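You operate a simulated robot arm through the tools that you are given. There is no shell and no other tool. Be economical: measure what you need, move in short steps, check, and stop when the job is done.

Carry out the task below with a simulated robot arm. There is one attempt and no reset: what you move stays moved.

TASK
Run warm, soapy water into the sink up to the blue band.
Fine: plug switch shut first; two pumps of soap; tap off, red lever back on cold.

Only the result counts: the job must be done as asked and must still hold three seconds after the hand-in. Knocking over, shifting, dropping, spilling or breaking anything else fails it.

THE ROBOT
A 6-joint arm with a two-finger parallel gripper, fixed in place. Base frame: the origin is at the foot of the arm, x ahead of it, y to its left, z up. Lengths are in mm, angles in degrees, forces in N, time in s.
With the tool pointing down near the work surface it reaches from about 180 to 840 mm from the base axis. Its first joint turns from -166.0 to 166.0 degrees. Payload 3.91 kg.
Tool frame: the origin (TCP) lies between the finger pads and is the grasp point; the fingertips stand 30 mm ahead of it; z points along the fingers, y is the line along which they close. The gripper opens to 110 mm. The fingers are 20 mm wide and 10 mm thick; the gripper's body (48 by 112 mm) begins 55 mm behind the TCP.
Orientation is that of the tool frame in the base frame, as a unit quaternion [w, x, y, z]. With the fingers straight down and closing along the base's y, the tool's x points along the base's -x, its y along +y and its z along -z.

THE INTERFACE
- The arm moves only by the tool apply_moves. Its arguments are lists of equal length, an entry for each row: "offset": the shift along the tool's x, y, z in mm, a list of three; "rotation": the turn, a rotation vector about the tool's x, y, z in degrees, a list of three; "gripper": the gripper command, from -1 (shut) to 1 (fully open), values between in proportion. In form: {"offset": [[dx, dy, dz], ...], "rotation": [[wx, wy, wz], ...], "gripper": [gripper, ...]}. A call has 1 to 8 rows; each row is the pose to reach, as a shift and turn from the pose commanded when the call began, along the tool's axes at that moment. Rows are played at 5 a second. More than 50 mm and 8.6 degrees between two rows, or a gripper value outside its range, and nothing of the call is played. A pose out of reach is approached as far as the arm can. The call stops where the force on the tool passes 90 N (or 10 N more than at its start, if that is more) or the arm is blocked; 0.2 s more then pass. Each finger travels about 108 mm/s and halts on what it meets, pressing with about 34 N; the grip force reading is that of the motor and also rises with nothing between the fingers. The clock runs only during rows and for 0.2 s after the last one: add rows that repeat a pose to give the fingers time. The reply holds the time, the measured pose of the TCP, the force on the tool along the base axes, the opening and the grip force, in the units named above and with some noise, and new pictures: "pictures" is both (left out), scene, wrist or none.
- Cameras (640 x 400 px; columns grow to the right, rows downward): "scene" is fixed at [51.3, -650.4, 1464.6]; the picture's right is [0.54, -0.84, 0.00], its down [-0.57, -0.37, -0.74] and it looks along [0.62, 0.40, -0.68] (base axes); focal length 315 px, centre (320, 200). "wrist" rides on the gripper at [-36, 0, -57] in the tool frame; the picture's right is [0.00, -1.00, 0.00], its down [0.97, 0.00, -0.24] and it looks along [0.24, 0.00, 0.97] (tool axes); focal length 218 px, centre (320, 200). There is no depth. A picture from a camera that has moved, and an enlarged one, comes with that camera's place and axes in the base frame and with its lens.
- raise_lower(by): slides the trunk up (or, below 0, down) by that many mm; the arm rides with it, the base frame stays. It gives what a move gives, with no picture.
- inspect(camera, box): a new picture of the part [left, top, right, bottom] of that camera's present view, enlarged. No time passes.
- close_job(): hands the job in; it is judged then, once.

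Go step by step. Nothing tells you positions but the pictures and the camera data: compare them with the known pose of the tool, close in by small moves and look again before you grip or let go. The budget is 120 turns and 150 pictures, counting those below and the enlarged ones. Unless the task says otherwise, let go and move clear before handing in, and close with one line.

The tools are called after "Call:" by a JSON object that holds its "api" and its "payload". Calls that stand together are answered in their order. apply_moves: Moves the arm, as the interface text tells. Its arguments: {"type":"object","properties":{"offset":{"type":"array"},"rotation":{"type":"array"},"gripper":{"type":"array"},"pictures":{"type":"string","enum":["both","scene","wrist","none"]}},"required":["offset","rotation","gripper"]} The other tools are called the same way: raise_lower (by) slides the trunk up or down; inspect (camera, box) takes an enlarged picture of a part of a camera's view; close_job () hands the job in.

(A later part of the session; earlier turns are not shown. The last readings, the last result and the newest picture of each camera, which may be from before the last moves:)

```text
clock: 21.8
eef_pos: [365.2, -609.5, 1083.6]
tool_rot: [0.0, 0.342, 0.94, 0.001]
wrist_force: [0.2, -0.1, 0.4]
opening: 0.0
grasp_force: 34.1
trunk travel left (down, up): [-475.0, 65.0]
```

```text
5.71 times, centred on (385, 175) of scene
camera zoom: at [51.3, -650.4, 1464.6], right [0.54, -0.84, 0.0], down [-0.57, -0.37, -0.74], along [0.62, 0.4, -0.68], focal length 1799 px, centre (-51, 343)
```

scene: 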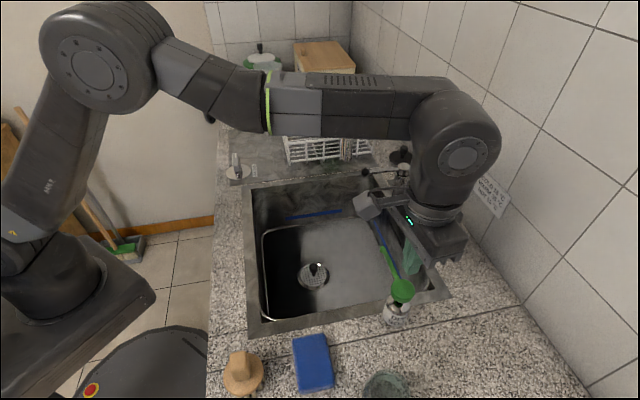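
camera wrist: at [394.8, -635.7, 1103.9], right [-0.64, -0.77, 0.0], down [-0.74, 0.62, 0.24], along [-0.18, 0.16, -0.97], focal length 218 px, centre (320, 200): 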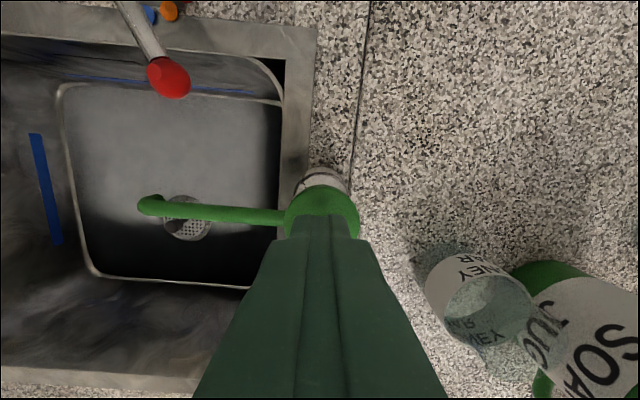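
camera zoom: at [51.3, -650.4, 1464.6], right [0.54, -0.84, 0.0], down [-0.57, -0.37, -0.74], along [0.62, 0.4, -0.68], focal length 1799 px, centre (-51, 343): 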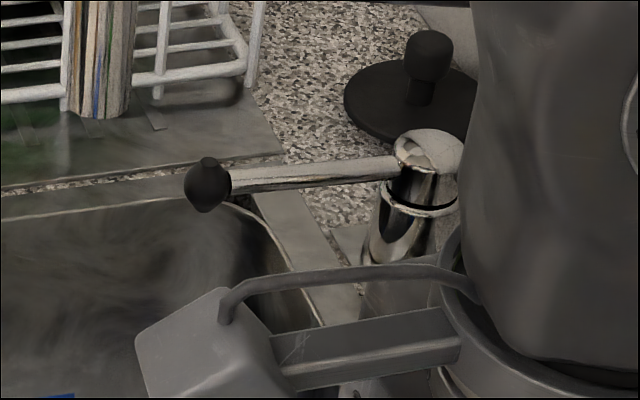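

Both soap pumps are done. Next I take a wide path round the spout to the black lever, which should be the tap valve, keeping the fingers shut.

Call:
{"api": "apply_moves", "payload": {"offset": [[27, 35, 0], [54, 69, 0], [80, 103, 0], [107, 137, 0], [134, 171, 0], [160, 206, 0], [154, 252, 0], [148, 298, 0]], "rotation": [[0, 0, 0], [0, 0, 0], [0, 0, 0], [0, 0, 0], [0, 0, 0], [0, 0, 0], [0, 0, 0], [0, 0, 0]], "gripper": [-1, -1, -1, -1, -1, -1, -1, -1], "pictures": "scene"}}

Call:
{"api": "apply_moves", "payload": {"offset": [[-6, 46, 0], [-12, 90, 0], [-50, 100, 0], [-90, 95, 0], [-125, 85, 0], [-155, 74, 0]], "rotation": [[0, 0, 0], [0, 0, 0], [0, 0, 0], [0, 0, 0], [0, 0, 0], [0, 0, 0]], "gripper": [-0.5, 0, 0, 0, 0, 0]}}

```text
clock: 23.6
eef_pos: [441.8, -285.5, 1083.3]
tool_rot: [0.0, 0.343, 0.939, -0.001]
wrist_force: [0.2, -0.9, 0.2]
opening: 0.0
grasp_force: 34.0
trunk travel left (down, up): [-475.0, 65.0]
```

scene: 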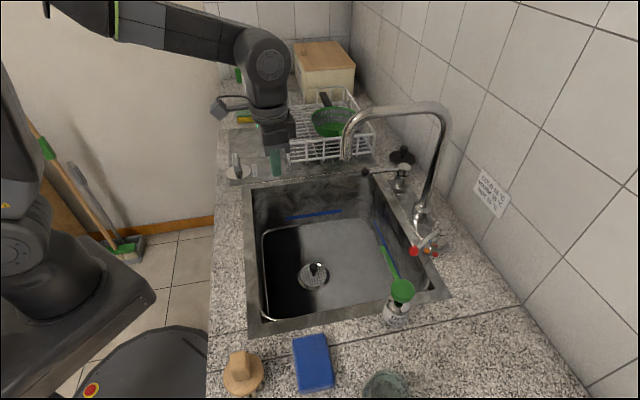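

```text
clock: 25.0
eef_pos: [609.8, -330.9, 1082.6]
tool_rot: [0.0, 0.342, 0.94, 0.0]
wrist_force: [0.6, 0.7, -0.1]
opening: 55.0
grasp_force: 0.0
trunk travel left (down, up): [-475.0, 65.0]
camera wrist: at [636.7, -354.7, 1138.8], right [-0.64, -0.77, 0.0], down [-0.74, 0.62, 0.24], along [-0.18, 0.15, -0.97], focal length 218 px, centre (320, 200)
```

scene: 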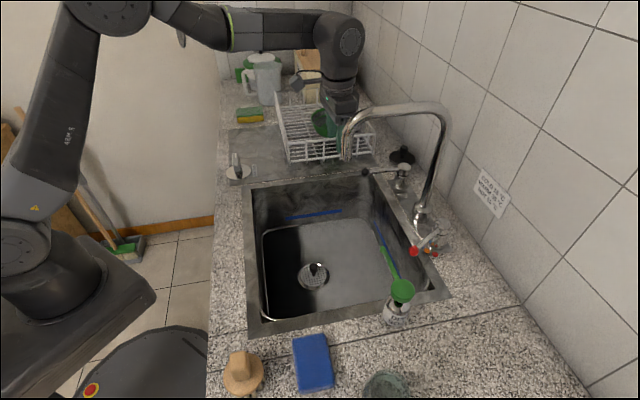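
wrist: 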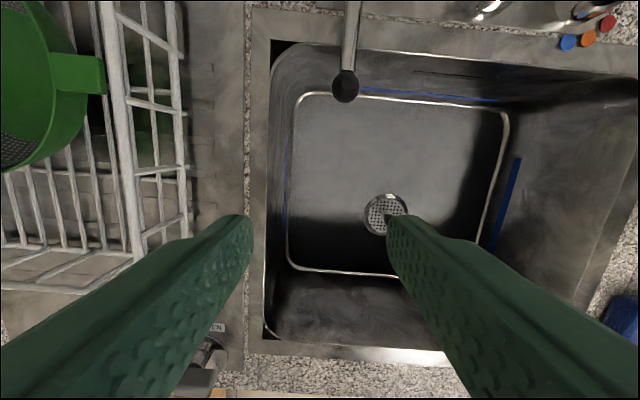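

The black ball is near (658,-396,965), clear of the spout and rack. I move above it.

Call:
{"api": "apply_moves", "payload": {"offset": [[-40, -10, 10], [-79, -20, 25]], "rotation": [[0, 0, 0], [0, 0, 0]], "gripper": [0, 0]}}

Call:
{"api": "inspect", "payload": {"camera": "wrist", "box": [200, 0, 440, 240]}}

```text
clock: 25.6
eef_pos: [659.2, -398.6, 1058.1]
tool_rot: [-0.001, 0.342, 0.94, 0.001]
wrist_force: [0.2, 0.3, -0.5]
opening: 55.1
grasp_force: 0.1
trunk travel left (down, up): [-475.0, 65.0]
camera wrist: at [684.9, -421.9, 1114.1], right [-0.64, -0.77, 0.0], down [-0.74, 0.62, 0.24], along [-0.19, 0.16, -0.97], focal length 218 px, centre (320, 200)
```

scene: 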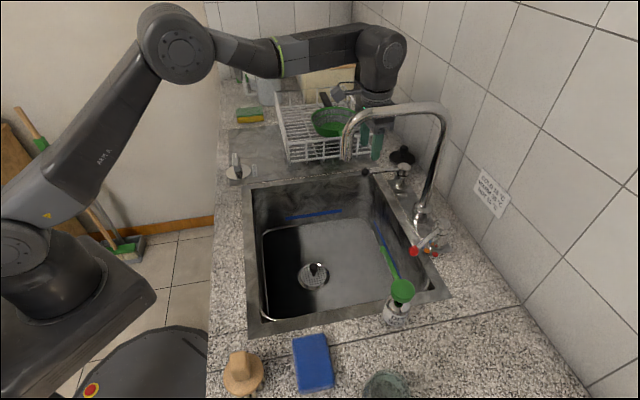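
wrist: 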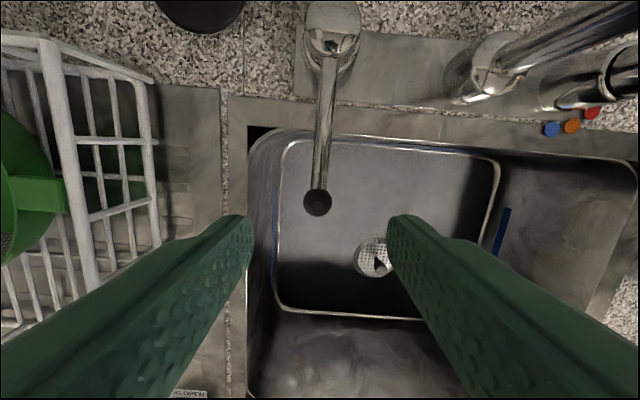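

```text
1.67 times, centred on (320, 120) of wrist
camera zoom: at [684.9, -421.9, 1114.1], right [-0.64, -0.77, 0.0], down [-0.74, 0.62, 0.24], along [-0.19, 0.16, -0.97], focal length 364 px, centre (320, 333)
```

zoom: 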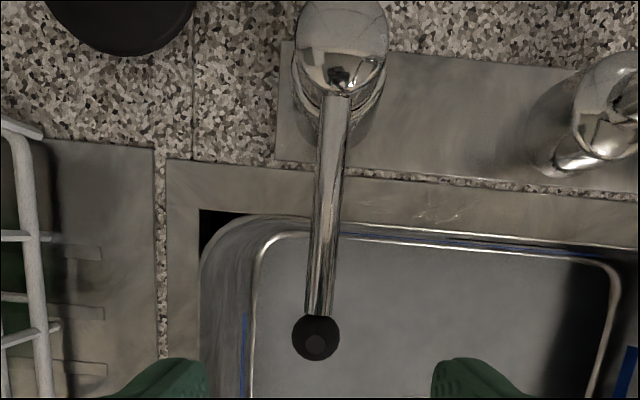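

I see the black lever with no markings. I descend around its ball and grip it.

Call:
{"api": "apply_moves", "payload": {"offset": [[2, 0, 45], [4, 0, 88], [4, 0, 88], [4, 0, 88]], "rotation": [[0, 0, 0], [0, 0, 0], [0, 0, 0], [0, 0, 0]], "gripper": [0, 0, -0.4, -0.8]}}

```text
clock: 26.6
eef_pos: [655.3, -394.7, 971.0]
tool_rot: [0.0, 0.342, 0.94, 0.001]
wrist_force: [1.1, 2.6, -2.3]
opening: 25.7
grasp_force: 44.1
trunk travel left (down, up): [-475.0, 65.0]
camera wrist: at [682.6, -417.8, 1027.0], right [-0.64, -0.77, 0.0], down [-0.74, 0.62, 0.24], along [-0.18, 0.15, -0.97], focal length 218 px, centre (320, 200)
```

scene: 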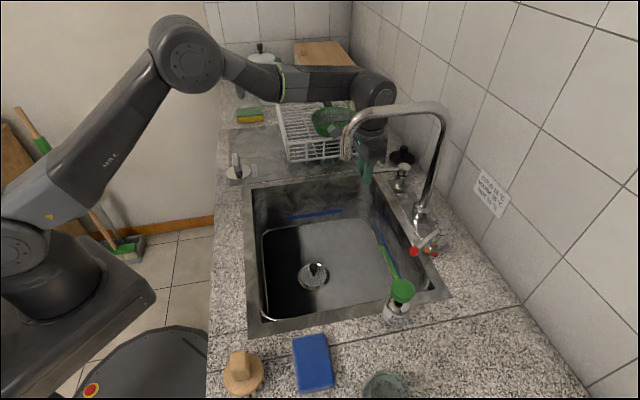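
wrist: 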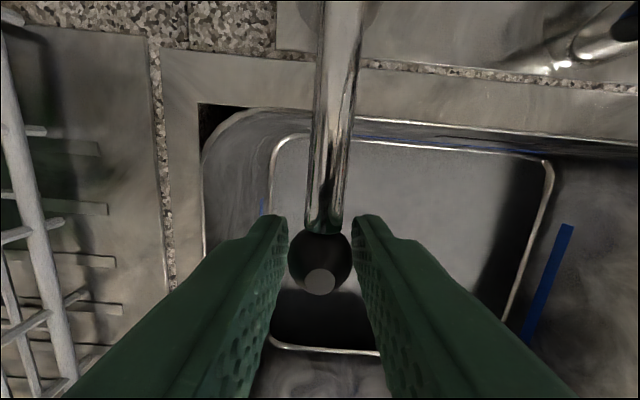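

The ball is gripped. I test a small anticlockwise swing (towards the spout) and watch the force.

Call:
{"api": "apply_moves", "payload": {"offset": [[0, -4, 0], [0, -8, 0]], "rotation": [[0, 0, 0], [0, 0, 0]], "gripper": [-0.8, -0.8], "pictures": "scene"}}

```text
clock: 27.2
eef_pos: [654.6, -395.5, 969.6]
tool_rot: [0.002, 0.341, 0.94, 0.0]
wrist_force: [29.0, 18.0, 4.5]
opening: 25.4
grasp_force: 45.1
trunk travel left (down, up): [-475.0, 65.0]
```

scene: 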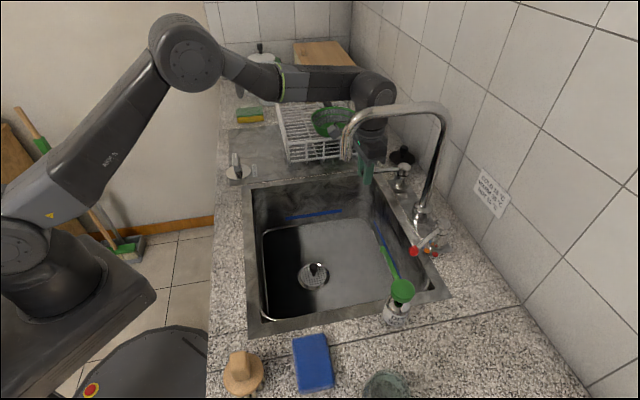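

That direction is blocked, so the lever opens the other way. I swing it about 20° clockwise and watch for flow.

Call:
{"api": "apply_moves", "payload": {"offset": [[0, 8, 0], [-1, 16, 0], [-3.5, 25, 0], [-6, 33, 0], [-10, 40.5, 0]], "rotation": [[0, 0, 0], [0, 0, 0], [0, 0, 0], [0, 0, 0], [0, 0, 0]], "gripper": [-0.8, -0.8, -0.8, -0.8, -0.8]}}

```text
clock: 28.4
eef_pos: [680.8, -373.9, 970.0]
tool_rot: [0.0, 0.342, 0.94, 0.0]
wrist_force: [-2.2, -1.0, 10.0]
opening: 25.7
grasp_force: 45.0
trunk travel left (down, up): [-475.0, 65.0]
camera wrist: at [708.4, -397.1, 1026.5], right [-0.64, -0.77, 0.0], down [-0.74, 0.62, 0.24], along [-0.18, 0.15, -0.97], focal length 218 px, centre (320, 200)
```

scene: 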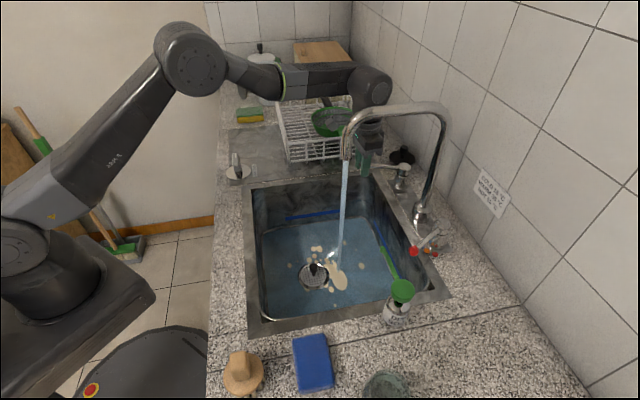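
wrist: 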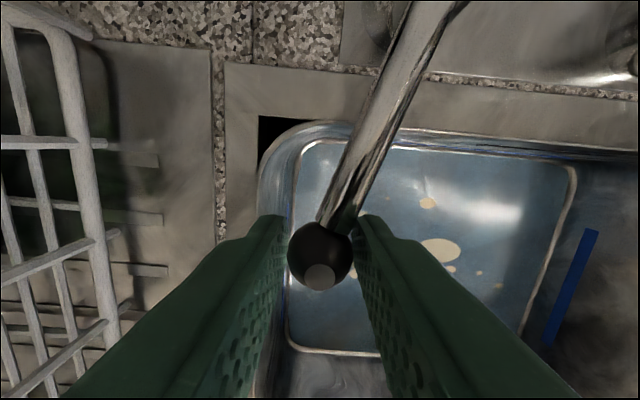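

Water is running and foaming with the soap. I hold the lever and watch the level.

Call:
{"api": "apply_moves", "payload": {"offset": [[0, 0, 0], [0, 0, 0], [0, 0, 0], [0, 0, 0], [0, 0, 0]], "rotation": [[0, 0, 0], [0, 0, 0], [0, 0, 0], [0, 0, 0], [0, 0, 0]], "gripper": [-0.8, -0.8, -0.8, -0.8, -0.8], "pictures": "none"}}

Call:
{"api": "inspect", "payload": {"camera": "scene", "box": [230, 150, 470, 340]}}

```text
clock: 29.6
eef_pos: [680.8, -374.5, 970.4]
tool_rot: [0.0, 0.342, 0.94, 0.0]
wrist_force: [-2.4, 3.5, 7.4]
opening: 25.6
grasp_force: 45.2
trunk travel left (down, up): [-475.0, 65.0]
```

```text
2.11 times, centred on (350, 245) of scene
camera zoom: at [51.3, -650.4, 1464.6], right [0.54, -0.84, 0.0], down [-0.57, -0.37, -0.74], along [0.62, 0.4, -0.68], focal length 663 px, centre (257, 105)
```

zoom: 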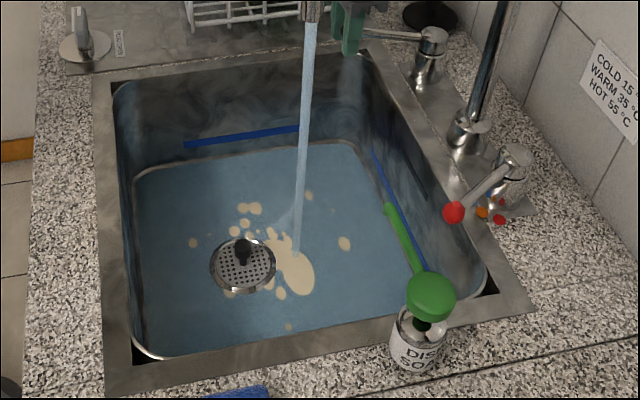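

The level is rising slowly. I keep holding.

Call:
{"api": "apply_moves", "payload": {"offset": [[0, 0, 0], [0, 0, 0], [0, 0, 0], [0, 0, 0], [0, 0, 0], [0, 0, 0], [0, 0, 0], [0, 0, 0]], "rotation": [[0, 0, 0], [0, 0, 0], [0, 0, 0], [0, 0, 0], [0, 0, 0], [0, 0, 0], [0, 0, 0], [0, 0, 0]], "gripper": [-0.8, -0.8, -0.8, -0.8, -0.8, -0.8, -0.8, -0.8], "pictures": "none"}}

Call:
{"api": "inspect", "payload": {"camera": "scene", "box": [230, 150, 470, 340]}}

```text
clock: 31.4
eef_pos: [681.3, -374.1, 971.7]
tool_rot: [0.0, 0.342, 0.94, 0.0]
wrist_force: [-1.9, 5.6, 6.1]
opening: 25.2
grasp_force: 45.0
trunk travel left (down, up): [-475.0, 65.0]
```

```text
2.11 times, centred on (350, 245) of scene
camera zoom: at [51.3, -650.4, 1464.6], right [0.54, -0.84, 0.0], down [-0.57, -0.37, -0.74], along [0.62, 0.4, -0.68], focal length 663 px, centre (257, 105)
```

zoom: 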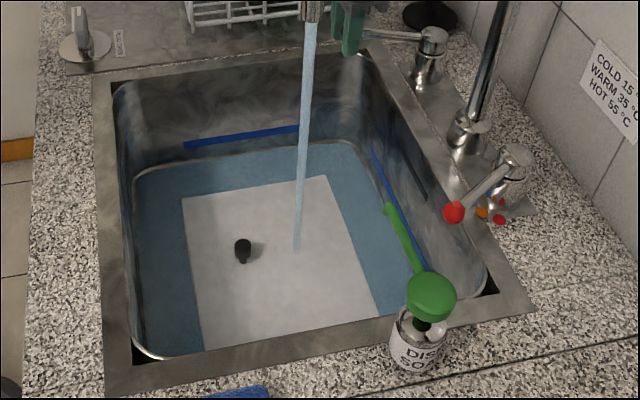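

Call:
{"api": "apply_moves", "payload": {"offset": [[0, 0, 0], [0, 0, 0], [0, 0, 0], [0, 0, 0], [0, 0, 0], [0, 0, 0], [0, 0, 0], [0, 0, 0]], "rotation": [[0, 0, 0], [0, 0, 0], [0, 0, 0], [0, 0, 0], [0, 0, 0], [0, 0, 0], [0, 0, 0], [0, 0, 0]], "gripper": [-0.8, -0.8, -0.8, -0.8, -0.8, -0.8, -0.8, -0.8], "pictures": "none"}}

Call:
{"api": "apply_moves", "payload": {"offset": [[0, 0, 0], [0, 0, 0], [0, 0, 0], [0, 0, 0], [0, 0, 0], [0, 0, 0], [0, 0, 0], [0, 0, 0]], "rotation": [[0, 0, 0], [0, 0, 0], [0, 0, 0], [0, 0, 0], [0, 0, 0], [0, 0, 0], [0, 0, 0], [0, 0, 0]], "gripper": [-0.8, -0.8, -0.8, -0.8, -0.8, -0.8, -0.8, -0.8], "pictures": "none"}}

Call:
{"api": "inspect", "payload": {"camera": "scene", "box": [230, 150, 470, 340]}}

Call:
{"api": "inspect", "payload": {"camera": "wrist", "box": [0, 0, 640, 400]}}

```text
clock: 33.2
eef_pos: [681.6, -373.7, 970.8]
tool_rot: [0.001, 0.342, 0.94, 0.0]
wrist_force: [-3.1, 6.1, 4.4]
opening: 25.4
grasp_force: 44.7
trunk travel left (down, up): [-475.0, 65.0]
```

```text
clock: 35.0
eef_pos: [681.7, -374.1, 971.3]
tool_rot: [0.001, 0.342, 0.94, 0.0]
wrist_force: [-3.8, 6.8, 4.0]
opening: 25.5
grasp_force: 44.9
trunk travel left (down, up): [-475.0, 65.0]
```

```text
2.11 times, centred on (350, 245) of scene
camera zoom: at [51.3, -650.4, 1464.6], right [0.54, -0.84, 0.0], down [-0.57, -0.37, -0.74], along [0.62, 0.4, -0.68], focal length 663 px, centre (257, 105)
```

zoom: 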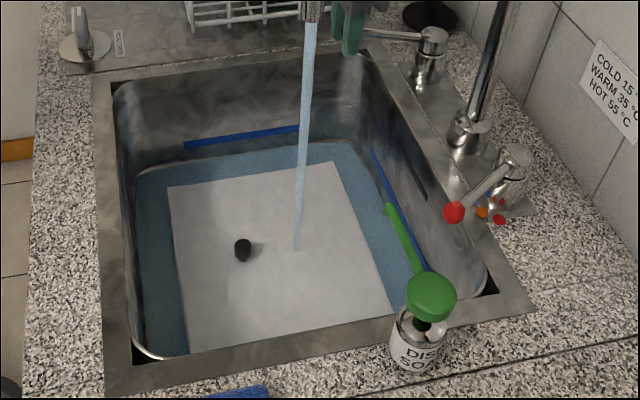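

```text
1.00 times, centred on (320, 200) of wrist
camera zoom: at [708.6, -397.0, 1026.5], right [-0.64, -0.77, 0.0], down [-0.74, 0.62, 0.24], along [-0.18, 0.15, -0.97], focal length 218 px, centre (320, 200)
```

zoom: 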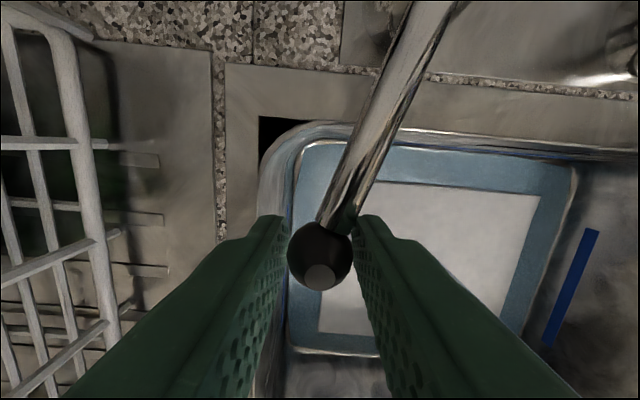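

Call:
{"api": "apply_moves", "payload": {"offset": [[0, 0, 0], [0, 0, 0], [0, 0, 0], [0, 0, 0], [0, 0, 0], [0, 0, 0], [0, 0, 0], [0, 0, 0]], "rotation": [[0, 0, 0], [0, 0, 0], [0, 0, 0], [0, 0, 0], [0, 0, 0], [0, 0, 0], [0, 0, 0], [0, 0, 0]], "gripper": [-0.8, -0.8, -0.8, -0.8, -0.8, -0.8, -0.8, -0.8], "pictures": "none"}}

Call:
{"api": "apply_moves", "payload": {"offset": [[0, 0, 0], [0, 0, 0], [0, 0, 0], [0, 0, 0], [0, 0, 0], [0, 0, 0], [0, 0, 0], [0, 0, 0]], "rotation": [[0, 0, 0], [0, 0, 0], [0, 0, 0], [0, 0, 0], [0, 0, 0], [0, 0, 0], [0, 0, 0], [0, 0, 0]], "gripper": [-0.8, -0.8, -0.8, -0.8, -0.8, -0.8, -0.8, -0.8], "pictures": "none"}}

Call:
{"api": "apply_moves", "payload": {"offset": [[0, 0, 0], [0, 0, 0], [0, 0, 0], [0, 0, 0], [0, 0, 0], [0, 0, 0], [0, 0, 0], [0, 0, 0]], "rotation": [[0, 0, 0], [0, 0, 0], [0, 0, 0], [0, 0, 0], [0, 0, 0], [0, 0, 0], [0, 0, 0], [0, 0, 0]], "gripper": [-0.8, -0.8, -0.8, -0.8, -0.8, -0.8, -0.8, -0.8], "pictures": "none"}}

Call:
{"api": "inspect", "payload": {"camera": "scene", "box": [230, 150, 470, 340]}}

```text
clock: 36.8
eef_pos: [681.1, -372.8, 970.4]
tool_rot: [-0.001, 0.343, 0.939, 0.0]
wrist_force: [-4.5, 7.3, 3.1]
opening: 25.1
grasp_force: 45.3
trunk travel left (down, up): [-475.0, 65.0]
```

```text
clock: 38.6
eef_pos: [681.9, -373.4, 970.0]
tool_rot: [0.0, 0.341, 0.94, 0.0]
wrist_force: [-3.8, 6.8, 4.3]
opening: 25.4
grasp_force: 45.0
trunk travel left (down, up): [-475.0, 65.0]
```

```text
clock: 40.4
eef_pos: [682.1, -374.8, 969.9]
tool_rot: [0.0, 0.343, 0.94, -0.001]
wrist_force: [-2.6, 6.9, 3.1]
opening: 25.6
grasp_force: 44.8
trunk travel left (down, up): [-475.0, 65.0]
```

```text
2.11 times, centred on (350, 245) of scene
camera zoom: at [51.3, -650.4, 1464.6], right [0.54, -0.84, 0.0], down [-0.57, -0.37, -0.74], along [0.62, 0.4, -0.68], focal length 663 px, centre (257, 105)
```

zoom: 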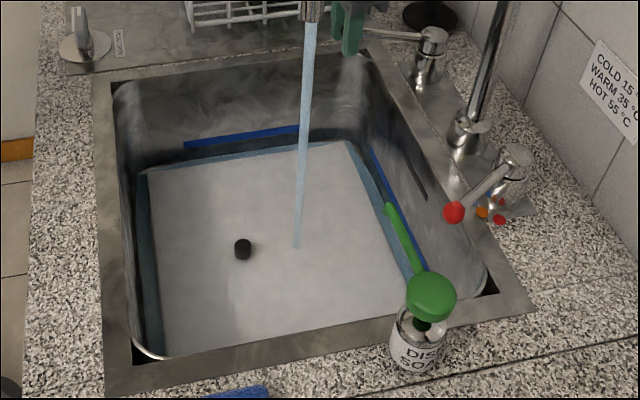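

The level is rising at a steady, slow rate. I hold longer, then look again.

Call:
{"api": "apply_moves", "payload": {"offset": [[0, 0, 0], [0, 0, 0], [0, 0, 0], [0, 0, 0], [0, 0, 0], [0, 0, 0], [0, 0, 0], [0, 0, 0]], "rotation": [[0, 0, 0], [0, 0, 0], [0, 0, 0], [0, 0, 0], [0, 0, 0], [0, 0, 0], [0, 0, 0], [0, 0, 0]], "gripper": [-0.8, -0.8, -0.8, -0.8, -0.8, -0.8, -0.8, -0.8], "pictures": "none"}}

Call:
{"api": "apply_moves", "payload": {"offset": [[0, 0, 0], [0, 0, 0], [0, 0, 0], [0, 0, 0], [0, 0, 0], [0, 0, 0], [0, 0, 0], [0, 0, 0]], "rotation": [[0, 0, 0], [0, 0, 0], [0, 0, 0], [0, 0, 0], [0, 0, 0], [0, 0, 0], [0, 0, 0], [0, 0, 0]], "gripper": [-0.8, -0.8, -0.8, -0.8, -0.8, -0.8, -0.8, -0.8], "pictures": "none"}}

Call:
{"api": "apply_moves", "payload": {"offset": [[0, 0, 0], [0, 0, 0], [0, 0, 0], [0, 0, 0], [0, 0, 0], [0, 0, 0], [0, 0, 0], [0, 0, 0]], "rotation": [[0, 0, 0], [0, 0, 0], [0, 0, 0], [0, 0, 0], [0, 0, 0], [0, 0, 0], [0, 0, 0], [0, 0, 0]], "gripper": [-0.8, -0.8, -0.8, -0.8, -0.8, -0.8, -0.8, -0.8], "pictures": "none"}}

Call:
{"api": "inspect", "payload": {"camera": "scene", "box": [230, 150, 470, 340]}}

Call:
{"api": "inspect", "payload": {"camera": "scene", "box": [270, 190, 350, 240]}}

```text
clock: 42.2
eef_pos: [681.5, -372.7, 969.8]
tool_rot: [0.0, 0.342, 0.94, 0.0]
wrist_force: [-3.5, 5.9, 3.8]
opening: 25.6
grasp_force: 45.3
trunk travel left (down, up): [-475.0, 65.0]
```

```text
clock: 44.0
eef_pos: [682.4, -374.1, 970.0]
tool_rot: [0.001, 0.341, 0.94, 0.0]
wrist_force: [-2.8, 6.5, 3.9]
opening: 25.5
grasp_force: 44.4
trunk travel left (down, up): [-475.0, 65.0]
```

```text
clock: 45.8
eef_pos: [680.8, -374.4, 970.4]
tool_rot: [-0.001, 0.341, 0.94, 0.0]
wrist_force: [-3.3, 6.8, 3.6]
opening: 25.5
grasp_force: 44.8
trunk travel left (down, up): [-475.0, 65.0]
```

```text
2.11 times, centred on (350, 245) of scene
camera zoom: at [51.3, -650.4, 1464.6], right [0.54, -0.84, 0.0], down [-0.57, -0.37, -0.74], along [0.62, 0.4, -0.68], focal length 663 px, centre (257, 105)
```

zoom: 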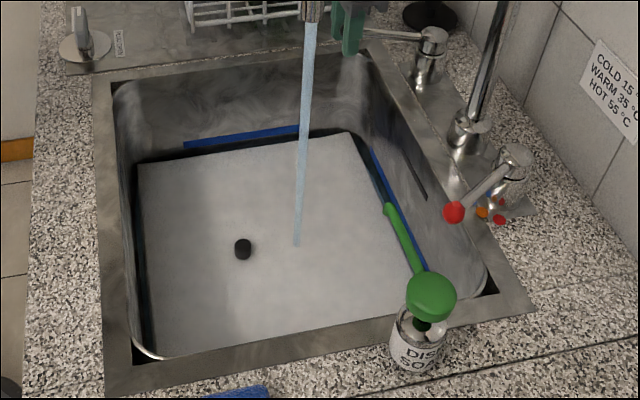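

```text
8.00 times, centred on (310, 215) of scene
camera zoom: at [51.3, -650.4, 1464.6], right [0.54, -0.84, 0.0], down [-0.57, -0.37, -0.74], along [0.62, 0.4, -0.68], focal length 2518 px, centre (400, 80)
```

zoom: 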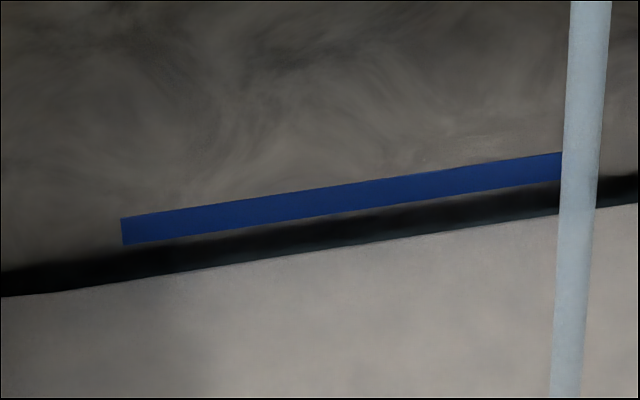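

The waterline is now about 18 mm below the band's lower edge and rising roughly 2.5 mm/s. I hold about 4 s more and look closely.

Call:
{"api": "apply_moves", "payload": {"offset": [[0, 0, 0], [0, 0, 0], [0, 0, 0], [0, 0, 0], [0, 0, 0], [0, 0, 0], [0, 0, 0], [0, 0, 0]], "rotation": [[0, 0, 0], [0, 0, 0], [0, 0, 0], [0, 0, 0], [0, 0, 0], [0, 0, 0], [0, 0, 0], [0, 0, 0]], "gripper": [-0.8, -0.8, -0.8, -0.8, -0.8, -0.8, -0.8, -0.8], "pictures": "none"}}

Call:
{"api": "apply_moves", "payload": {"offset": [[0, 0, 0], [0, 0, 0], [0, 0, 0], [0, 0, 0], [0, 0, 0], [0, 0, 0], [0, 0, 0], [0, 0, 0]], "rotation": [[0, 0, 0], [0, 0, 0], [0, 0, 0], [0, 0, 0], [0, 0, 0], [0, 0, 0], [0, 0, 0], [0, 0, 0]], "gripper": [-0.8, -0.8, -0.8, -0.8, -0.8, -0.8, -0.8, -0.8], "pictures": "none"}}

Call:
{"api": "inspect", "payload": {"camera": "scene", "box": [270, 190, 350, 240]}}

Call:
{"api": "inspect", "payload": {"camera": "scene", "box": [360, 200, 460, 290]}}

```text
clock: 47.6
eef_pos: [681.4, -372.9, 968.7]
tool_rot: [0.0, 0.342, 0.94, -0.001]
wrist_force: [-2.5, 4.8, 3.9]
opening: 25.6
grasp_force: 45.2
trunk travel left (down, up): [-475.0, 65.0]
```

```text
clock: 49.4
eef_pos: [682.0, -374.9, 970.3]
tool_rot: [0.0, 0.342, 0.94, 0.0]
wrist_force: [-2.2, 4.6, 4.1]
opening: 25.3
grasp_force: 44.9
trunk travel left (down, up): [-475.0, 65.0]
```

```text
8.00 times, centred on (310, 215) of scene
camera zoom: at [51.3, -650.4, 1464.6], right [0.54, -0.84, 0.0], down [-0.57, -0.37, -0.74], along [0.62, 0.4, -0.68], focal length 2518 px, centre (400, 80)
```

zoom: 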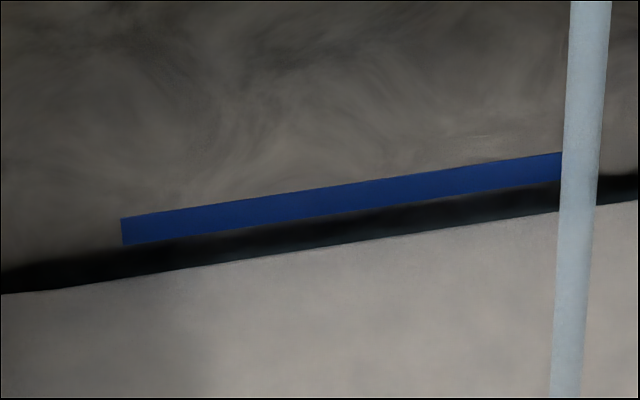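

```text
4.44 times, centred on (410, 245) of scene
camera zoom: at [51.3, -650.4, 1464.6], right [0.54, -0.84, 0.0], down [-0.57, -0.37, -0.74], along [0.62, 0.4, -0.68], focal length 1399 px, centre (-80, 0)
```

zoom: 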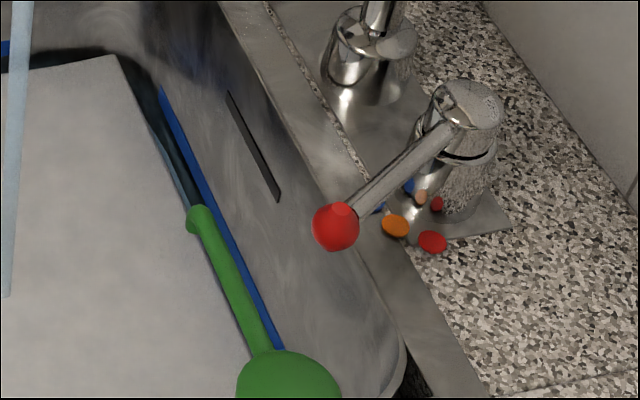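

Call:
{"api": "inspect", "payload": {"camera": "scene", "box": [375, 205, 415, 250]}}

Call:
{"api": "inspect", "payload": {"camera": "scene", "box": [225, 190, 305, 260]}}

```text
8.89 times, centred on (395, 228) of scene
camera zoom: at [51.3, -650.4, 1464.6], right [0.54, -0.84, 0.0], down [-0.57, -0.37, -0.74], along [0.62, 0.4, -0.68], focal length 2798 px, centre (-347, -44)
```

zoom: 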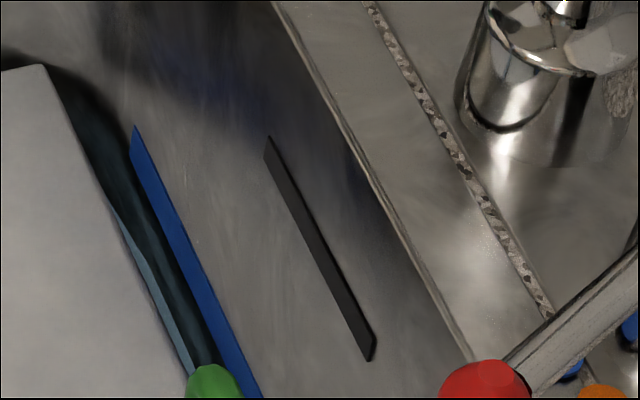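

```text
5.71 times, centred on (265, 225) of scene
camera zoom: at [51.3, -650.4, 1464.6], right [0.54, -0.84, 0.0], down [-0.57, -0.37, -0.74], along [0.62, 0.4, -0.68], focal length 1799 px, centre (634, 57)
```

zoom: 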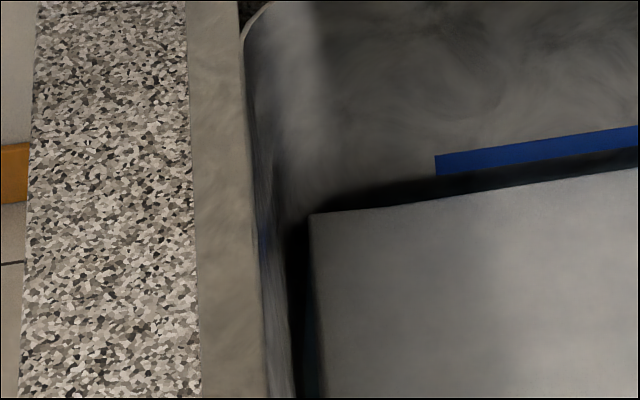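

I need the water height, so I take the wrist view to triangulate the foam corner against the band, which I place at z≈767.

Call:
{"api": "inspect", "payload": {"camera": "wrist", "box": [240, 120, 640, 400]}}

```text
1.43 times, centred on (440, 260) of wrist
camera zoom: at [708.7, -397.2, 1026.5], right [-0.64, -0.77, 0.0], down [-0.74, 0.62, 0.24], along [-0.18, 0.15, -0.97], focal length 312 px, centre (149, 114)
```

zoom: 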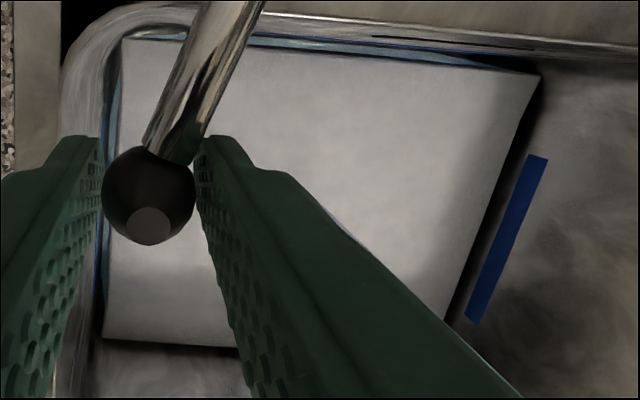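

Call:
{"api": "inspect", "payload": {"camera": "wrist", "box": [400, 135, 500, 175]}}

Call:
{"api": "inspect", "payload": {"camera": "wrist", "box": [500, 150, 580, 230]}}

```text
6.40 times, centred on (450, 155) of wrist
camera zoom: at [708.7, -397.2, 1026.5], right [-0.64, -0.77, 0.0], down [-0.74, 0.62, 0.24], along [-0.18, 0.15, -0.97], focal length 1397 px, centre (-512, 488)
```

zoom: 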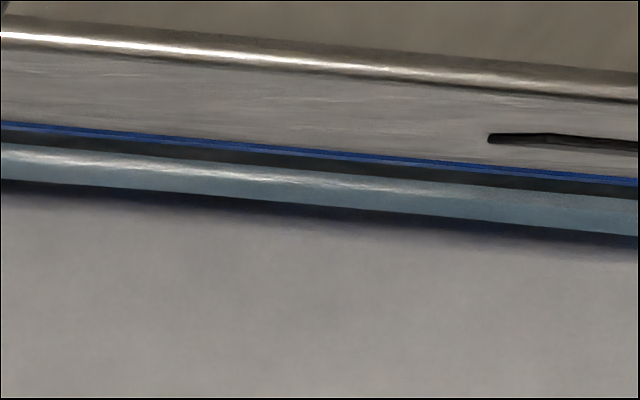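

```text
5.00 times, centred on (540, 190) of wrist
camera zoom: at [708.7, -397.2, 1026.5], right [-0.64, -0.77, 0.0], down [-0.74, 0.62, 0.24], along [-0.18, 0.15, -0.97], focal length 1091 px, centre (-780, 250)
```

zoom: 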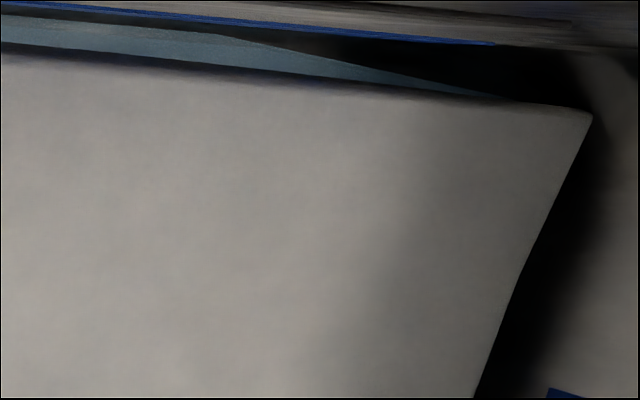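

This view is clear: the light-blue water meets the wall about 14 mm below the band's lower edge, with foam standing higher. I keep filling and re-check here.

Call:
{"api": "apply_moves", "payload": {"offset": [[0, 0, 0], [0, 0, 0], [0, 0, 0], [0, 0, 0], [0, 0, 0], [0, 0, 0], [0, 0, 0], [0, 0, 0]], "rotation": [[0, 0, 0], [0, 0, 0], [0, 0, 0], [0, 0, 0], [0, 0, 0], [0, 0, 0], [0, 0, 0], [0, 0, 0]], "gripper": [-0.8, -0.8, -0.8, -0.8, -0.8, -0.8, -0.8, -0.8], "pictures": "none"}}

Call:
{"api": "apply_moves", "payload": {"offset": [[0, 0, 0], [0, 0, 0], [0, 0, 0], [0, 0, 0], [0, 0, 0], [0, 0, 0], [0, 0, 0], [0, 0, 0]], "rotation": [[0, 0, 0], [0, 0, 0], [0, 0, 0], [0, 0, 0], [0, 0, 0], [0, 0, 0], [0, 0, 0], [0, 0, 0]], "gripper": [-0.8, -0.8, -0.8, -0.8, -0.8, -0.8, -0.8, -0.8], "pictures": "none"}}

Call:
{"api": "apply_moves", "payload": {"offset": [[0, 0, 0], [0, 0, 0], [0, 0, 0], [0, 0, 0], [0, 0, 0], [0, 0, 0], [0, 0, 0], [0, 0, 0]], "rotation": [[0, 0, 0], [0, 0, 0], [0, 0, 0], [0, 0, 0], [0, 0, 0], [0, 0, 0], [0, 0, 0], [0, 0, 0]], "gripper": [-0.8, -0.8, -0.8, -0.8, -0.8, -0.8, -0.8, -0.8], "pictures": "none"}}

Call:
{"api": "inspect", "payload": {"camera": "wrist", "box": [400, 135, 500, 175]}}

```text
clock: 51.2
eef_pos: [682.0, -374.4, 970.2]
tool_rot: [-0.001, 0.342, 0.94, 0.001]
wrist_force: [-2.6, 5.5, 4.2]
opening: 25.4
grasp_force: 45.0
trunk travel left (down, up): [-475.0, 65.0]
```

```text
clock: 53.0
eef_pos: [681.7, -374.3, 970.9]
tool_rot: [0.0, 0.341, 0.94, 0.0]
wrist_force: [-0.9, 5.4, 4.9]
opening: 25.2
grasp_force: 44.9
trunk travel left (down, up): [-475.0, 65.0]
```

```text
clock: 54.8
eef_pos: [681.8, -374.2, 970.4]
tool_rot: [0.0, 0.342, 0.94, -0.001]
wrist_force: [-3.2, 5.1, 5.2]
opening: 25.6
grasp_force: 44.8
trunk travel left (down, up): [-475.0, 65.0]
```

```text
6.40 times, centred on (450, 155) of wrist
camera zoom: at [708.7, -397.2, 1026.5], right [-0.64, -0.77, 0.0], down [-0.74, 0.62, 0.24], along [-0.18, 0.15, -0.97], focal length 1397 px, centre (-512, 488)
```

zoom: 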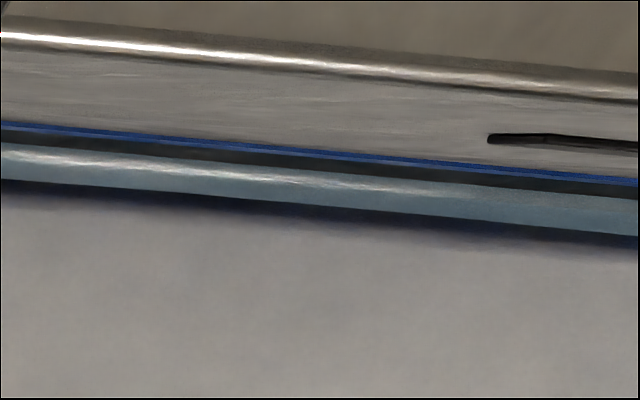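

Call:
{"api": "inspect", "payload": {"camera": "scene", "box": [375, 205, 415, 250]}}

```text
8.89 times, centred on (395, 228) of scene
camera zoom: at [51.3, -650.4, 1464.6], right [0.54, -0.84, 0.0], down [-0.57, -0.37, -0.74], along [0.62, 0.4, -0.68], focal length 2798 px, centre (-347, -44)
```

zoom: 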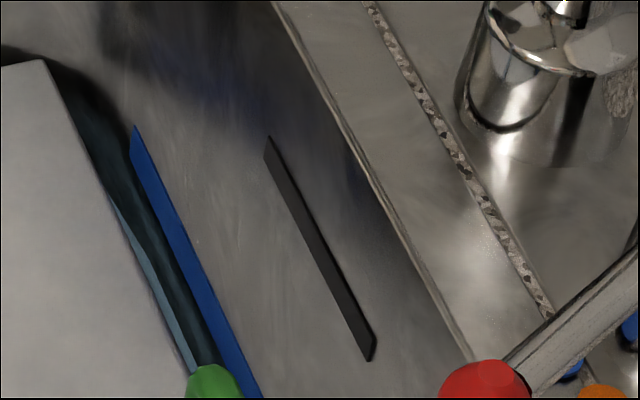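

Call:
{"api": "inspect", "payload": {"camera": "scene", "box": [388, 228, 402, 242]}}

Call:
{"api": "inspect", "payload": {"camera": "wrist", "box": [400, 145, 430, 165]}}

```text
16.00 times, centred on (395, 235) of scene
camera zoom: at [51.3, -650.4, 1464.6], right [0.54, -0.84, 0.0], down [-0.57, -0.37, -0.74], along [0.62, 0.4, -0.68], focal length 5036 px, centre (-880, -360)
```

zoom: 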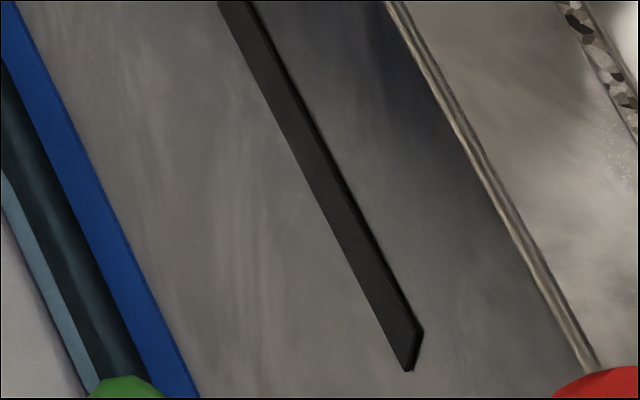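

```text
16.00 times, centred on (415, 155) of wrist
camera zoom: at [708.7, -397.2, 1026.5], right [-0.64, -0.77, 0.0], down [-0.74, 0.62, 0.24], along [-0.18, 0.15, -0.97], focal length 3492 px, centre (-1200, 920)
```

zoom: 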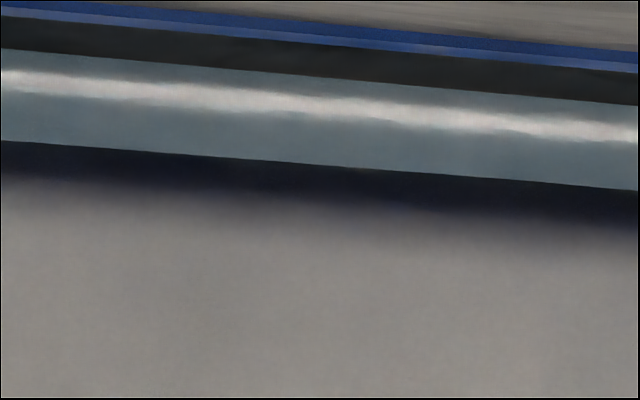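

The water is still about 20 mm below the band and rising only ~0.55 mm/s. I open the lever a further 25° to speed it up.

Call:
{"api": "apply_moves", "payload": {"offset": [[-4.5, 10, 0], [-10.6, 19, 0], [-17.5, 27.5, 0], [-25.1, 35.2, 0]], "rotation": [[0, 0, 0], [0, 0, 0], [0, 0, 0], [0, 0, 0]], "gripper": [-0.8, -0.8, -0.8, -0.8]}}

```text
clock: 55.8
eef_pos: [724.5, -360.8, 970.4]
tool_rot: [-0.002, 0.34, 0.94, 0.0]
wrist_force: [-9.2, 14.8, -4.2]
opening: 26.8
grasp_force: 45.0
trunk travel left (down, up): [-475.0, 65.0]
camera wrist: at [751.0, -384.4, 1026.6], right [-0.64, -0.77, 0.0], down [-0.74, 0.62, 0.24], along [-0.19, 0.15, -0.97], focal length 218 px, centre (320, 200)
```

scene: 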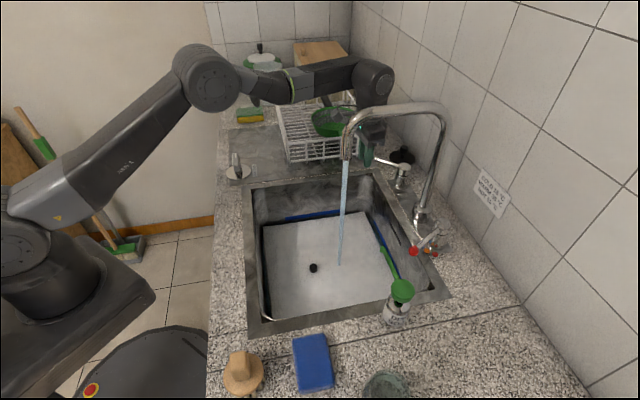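
wrist: 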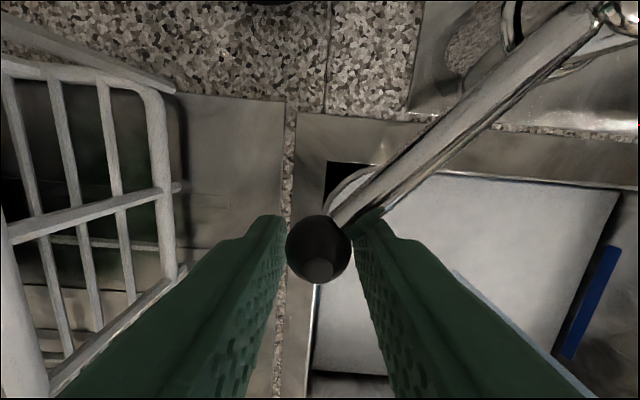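

The lever is at about 45° and the flow is stronger. I hold and re-check the gap to the band.

Call:
{"api": "apply_moves", "payload": {"offset": [[0, 0, 0], [0, 0, 0], [0, 0, 0], [0, 0, 0], [0, 0, 0], [0, 0, 0], [0, 0, 0], [0, 0, 0]], "rotation": [[0, 0, 0], [0, 0, 0], [0, 0, 0], [0, 0, 0], [0, 0, 0], [0, 0, 0], [0, 0, 0], [0, 0, 0]], "gripper": [-0.8, -0.8, -0.8, -0.8, -0.8, -0.8, -0.8, -0.8], "pictures": "none"}}

Call:
{"api": "apply_moves", "payload": {"offset": [[0, 0, 0], [0, 0, 0], [0, 0, 0], [0, 0, 0], [0, 0, 0], [0, 0, 0], [0, 0, 0], [0, 0, 0]], "rotation": [[0, 0, 0], [0, 0, 0], [0, 0, 0], [0, 0, 0], [0, 0, 0], [0, 0, 0], [0, 0, 0], [0, 0, 0]], "gripper": [-0.8, -0.8, -0.8, -0.8, -0.8, -0.8, -0.8, -0.8], "pictures": "none"}}

Call:
{"api": "inspect", "payload": {"camera": "scene", "box": [375, 205, 415, 250]}}

```text
clock: 57.6
eef_pos: [724.2, -359.9, 969.7]
tool_rot: [-0.001, 0.342, 0.94, -0.002]
wrist_force: [-9.6, 28.3, -10.8]
opening: 26.5
grasp_force: 45.2
trunk travel left (down, up): [-475.0, 65.0]
```

```text
clock: 59.4
eef_pos: [724.5, -361.1, 969.9]
tool_rot: [0.0, 0.343, 0.939, 0.0]
wrist_force: [-8.9, 32.1, -14.2]
opening: 26.5
grasp_force: 45.6
trunk travel left (down, up): [-475.0, 65.0]
```

```text
8.89 times, centred on (395, 228) of scene
camera zoom: at [51.3, -650.4, 1464.6], right [0.54, -0.84, 0.0], down [-0.57, -0.37, -0.74], along [0.62, 0.4, -0.68], focal length 2798 px, centre (-347, -44)
```

zoom: 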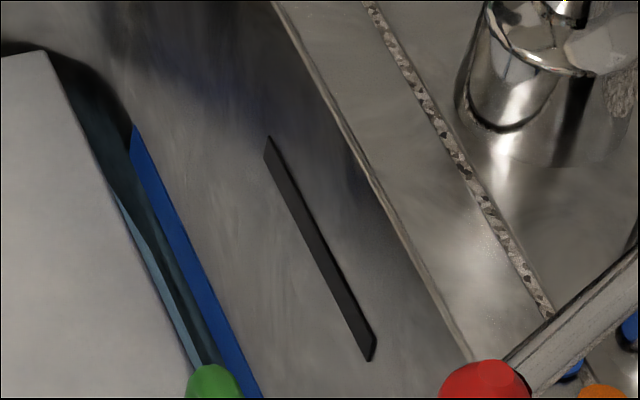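

Call:
{"api": "apply_moves", "payload": {"offset": [[2, 1, 0], [3, 2, 0], [3, 2, 0], [3, 2, 0], [3, 2, 0], [3, 2, 0], [3, 2, 0], [3, 2, 0]], "rotation": [[0, 0, 0], [0, 0, 0], [0, 0, 0], [0, 0, 0], [0, 0, 0], [0, 0, 0], [0, 0, 0], [0, 0, 0]], "gripper": [-0.8, -0.8, -0.8, -0.8, -0.8, -0.8, -0.8, -0.8], "pictures": "none"}}

Call:
{"api": "apply_moves", "payload": {"offset": [[0, 0, 0], [0, 0, 0], [0, 0, 0], [0, 0, 0], [0, 0, 0], [0, 0, 0], [0, 0, 0], [0, 0, 0]], "rotation": [[0, 0, 0], [0, 0, 0], [0, 0, 0], [0, 0, 0], [0, 0, 0], [0, 0, 0], [0, 0, 0], [0, 0, 0]], "gripper": [-0.8, -0.8, -0.8, -0.8, -0.8, -0.8, -0.8, -0.8], "pictures": "none"}}

Call:
{"api": "inspect", "payload": {"camera": "scene", "box": [380, 215, 402, 245]}}

Call:
{"api": "inspect", "payload": {"camera": "scene", "box": [270, 190, 350, 240]}}

```text
clock: 61.2
eef_pos: [723.7, -361.3, 970.9]
tool_rot: [0.001, 0.343, 0.939, -0.001]
wrist_force: [-5.5, 12.8, -3.2]
opening: 25.9
grasp_force: 44.7
trunk travel left (down, up): [-475.0, 65.0]
```

```text
clock: 63.0
eef_pos: [722.2, -361.1, 970.2]
tool_rot: [0.002, 0.342, 0.94, 0.001]
wrist_force: [-5.5, 7.0, 0.8]
opening: 25.9
grasp_force: 44.9
trunk travel left (down, up): [-475.0, 65.0]
```

```text
13.33 times, centred on (391, 230) of scene
camera zoom: at [51.3, -650.4, 1464.6], right [0.54, -0.84, 0.0], down [-0.57, -0.37, -0.74], along [0.62, 0.4, -0.68], focal length 4197 px, centre (-627, -200)
```

zoom: 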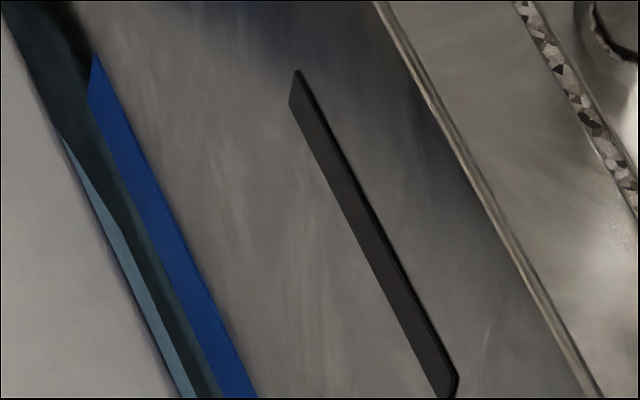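

```text
8.00 times, centred on (310, 215) of scene
camera zoom: at [51.3, -650.4, 1464.6], right [0.54, -0.84, 0.0], down [-0.57, -0.37, -0.74], along [0.62, 0.4, -0.68], focal length 2518 px, centre (400, 80)
```

zoom: 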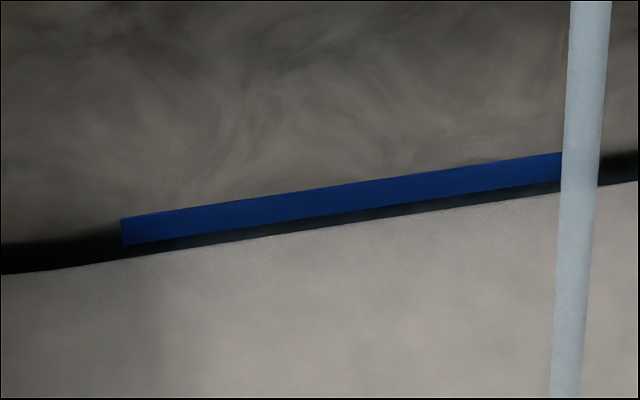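

Foam top is now about level with the lower edge of the band. I let it run ~3.5 s more and then close, after which I can measure calmly and top up if needed.

Call:
{"api": "apply_moves", "payload": {"offset": [[0, 0, 0], [0, 0, 0], [0, 0, 0], [0, 0, 0], [0, 0, 0], [0, 0, 0], [0, 0, 0], [0, 0, 0]], "rotation": [[0, 0, 0], [0, 0, 0], [0, 0, 0], [0, 0, 0], [0, 0, 0], [0, 0, 0], [0, 0, 0], [0, 0, 0]], "gripper": [-0.8, -0.8, -0.8, -0.8, -0.8, -0.8, -0.8, -0.8], "pictures": "none"}}

Call:
{"api": "apply_moves", "payload": {"offset": [[0, 0, 0], [0, 0, 0], [5, -9.7, 0], [11.4, -18.2, 0], [17.5, -27.2, 0], [22, -37.2, 0], [26, -44.7, 0], [28.5, -52.7, 0]], "rotation": [[0, 0, 0], [0, 0, 0], [0, 0, 0], [0, 0, 0], [0, 0, 0], [0, 0, 0], [0, 0, 0], [0, 0, 0]], "gripper": [-0.8, -0.8, -0.8, -0.8, -0.8, -0.8, -0.8, -0.8], "pictures": "none"}}

Call:
{"api": "apply_moves", "payload": {"offset": [[2, -9, 0], [3.5, -18, 0], [3.5, -21, 0]], "rotation": [[0, 0, 0], [0, 0, 0], [0, 0, 0]], "gripper": [-0.8, -0.8, -0.8]}}

```text
clock: 64.8
eef_pos: [722.7, -360.6, 970.6]
tool_rot: [0.001, 0.342, 0.94, 0.0]
wrist_force: [-6.8, 5.6, 2.1]
opening: 25.5
grasp_force: 45.1
trunk travel left (down, up): [-475.0, 65.0]
```

```text
clock: 66.6
eef_pos: [665.4, -383.3, 970.7]
tool_rot: [0.002, 0.342, 0.94, 0.0]
wrist_force: [1.8, 2.5, 12.3]
opening: 25.6
grasp_force: 44.6
trunk travel left (down, up): [-475.0, 65.0]
```

```text
clock: 67.4
eef_pos: [653.8, -392.9, 969.1]
tool_rot: [0.001, 0.341, 0.94, -0.001]
wrist_force: [13.2, 11.4, 15.0]
opening: 25.4
grasp_force: 45.2
trunk travel left (down, up): [-475.0, 65.0]
camera wrist: at [679.9, -416.1, 1026.4], right [-0.64, -0.77, 0.0], down [-0.75, 0.62, 0.24], along [-0.18, 0.15, -0.97], focal length 218 px, centre (320, 200)
```

scene: 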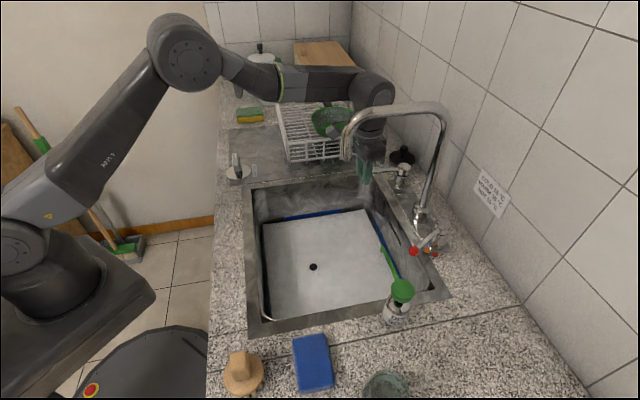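
wrist: 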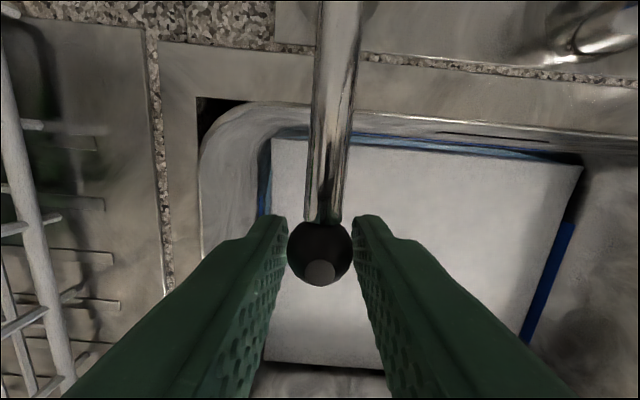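

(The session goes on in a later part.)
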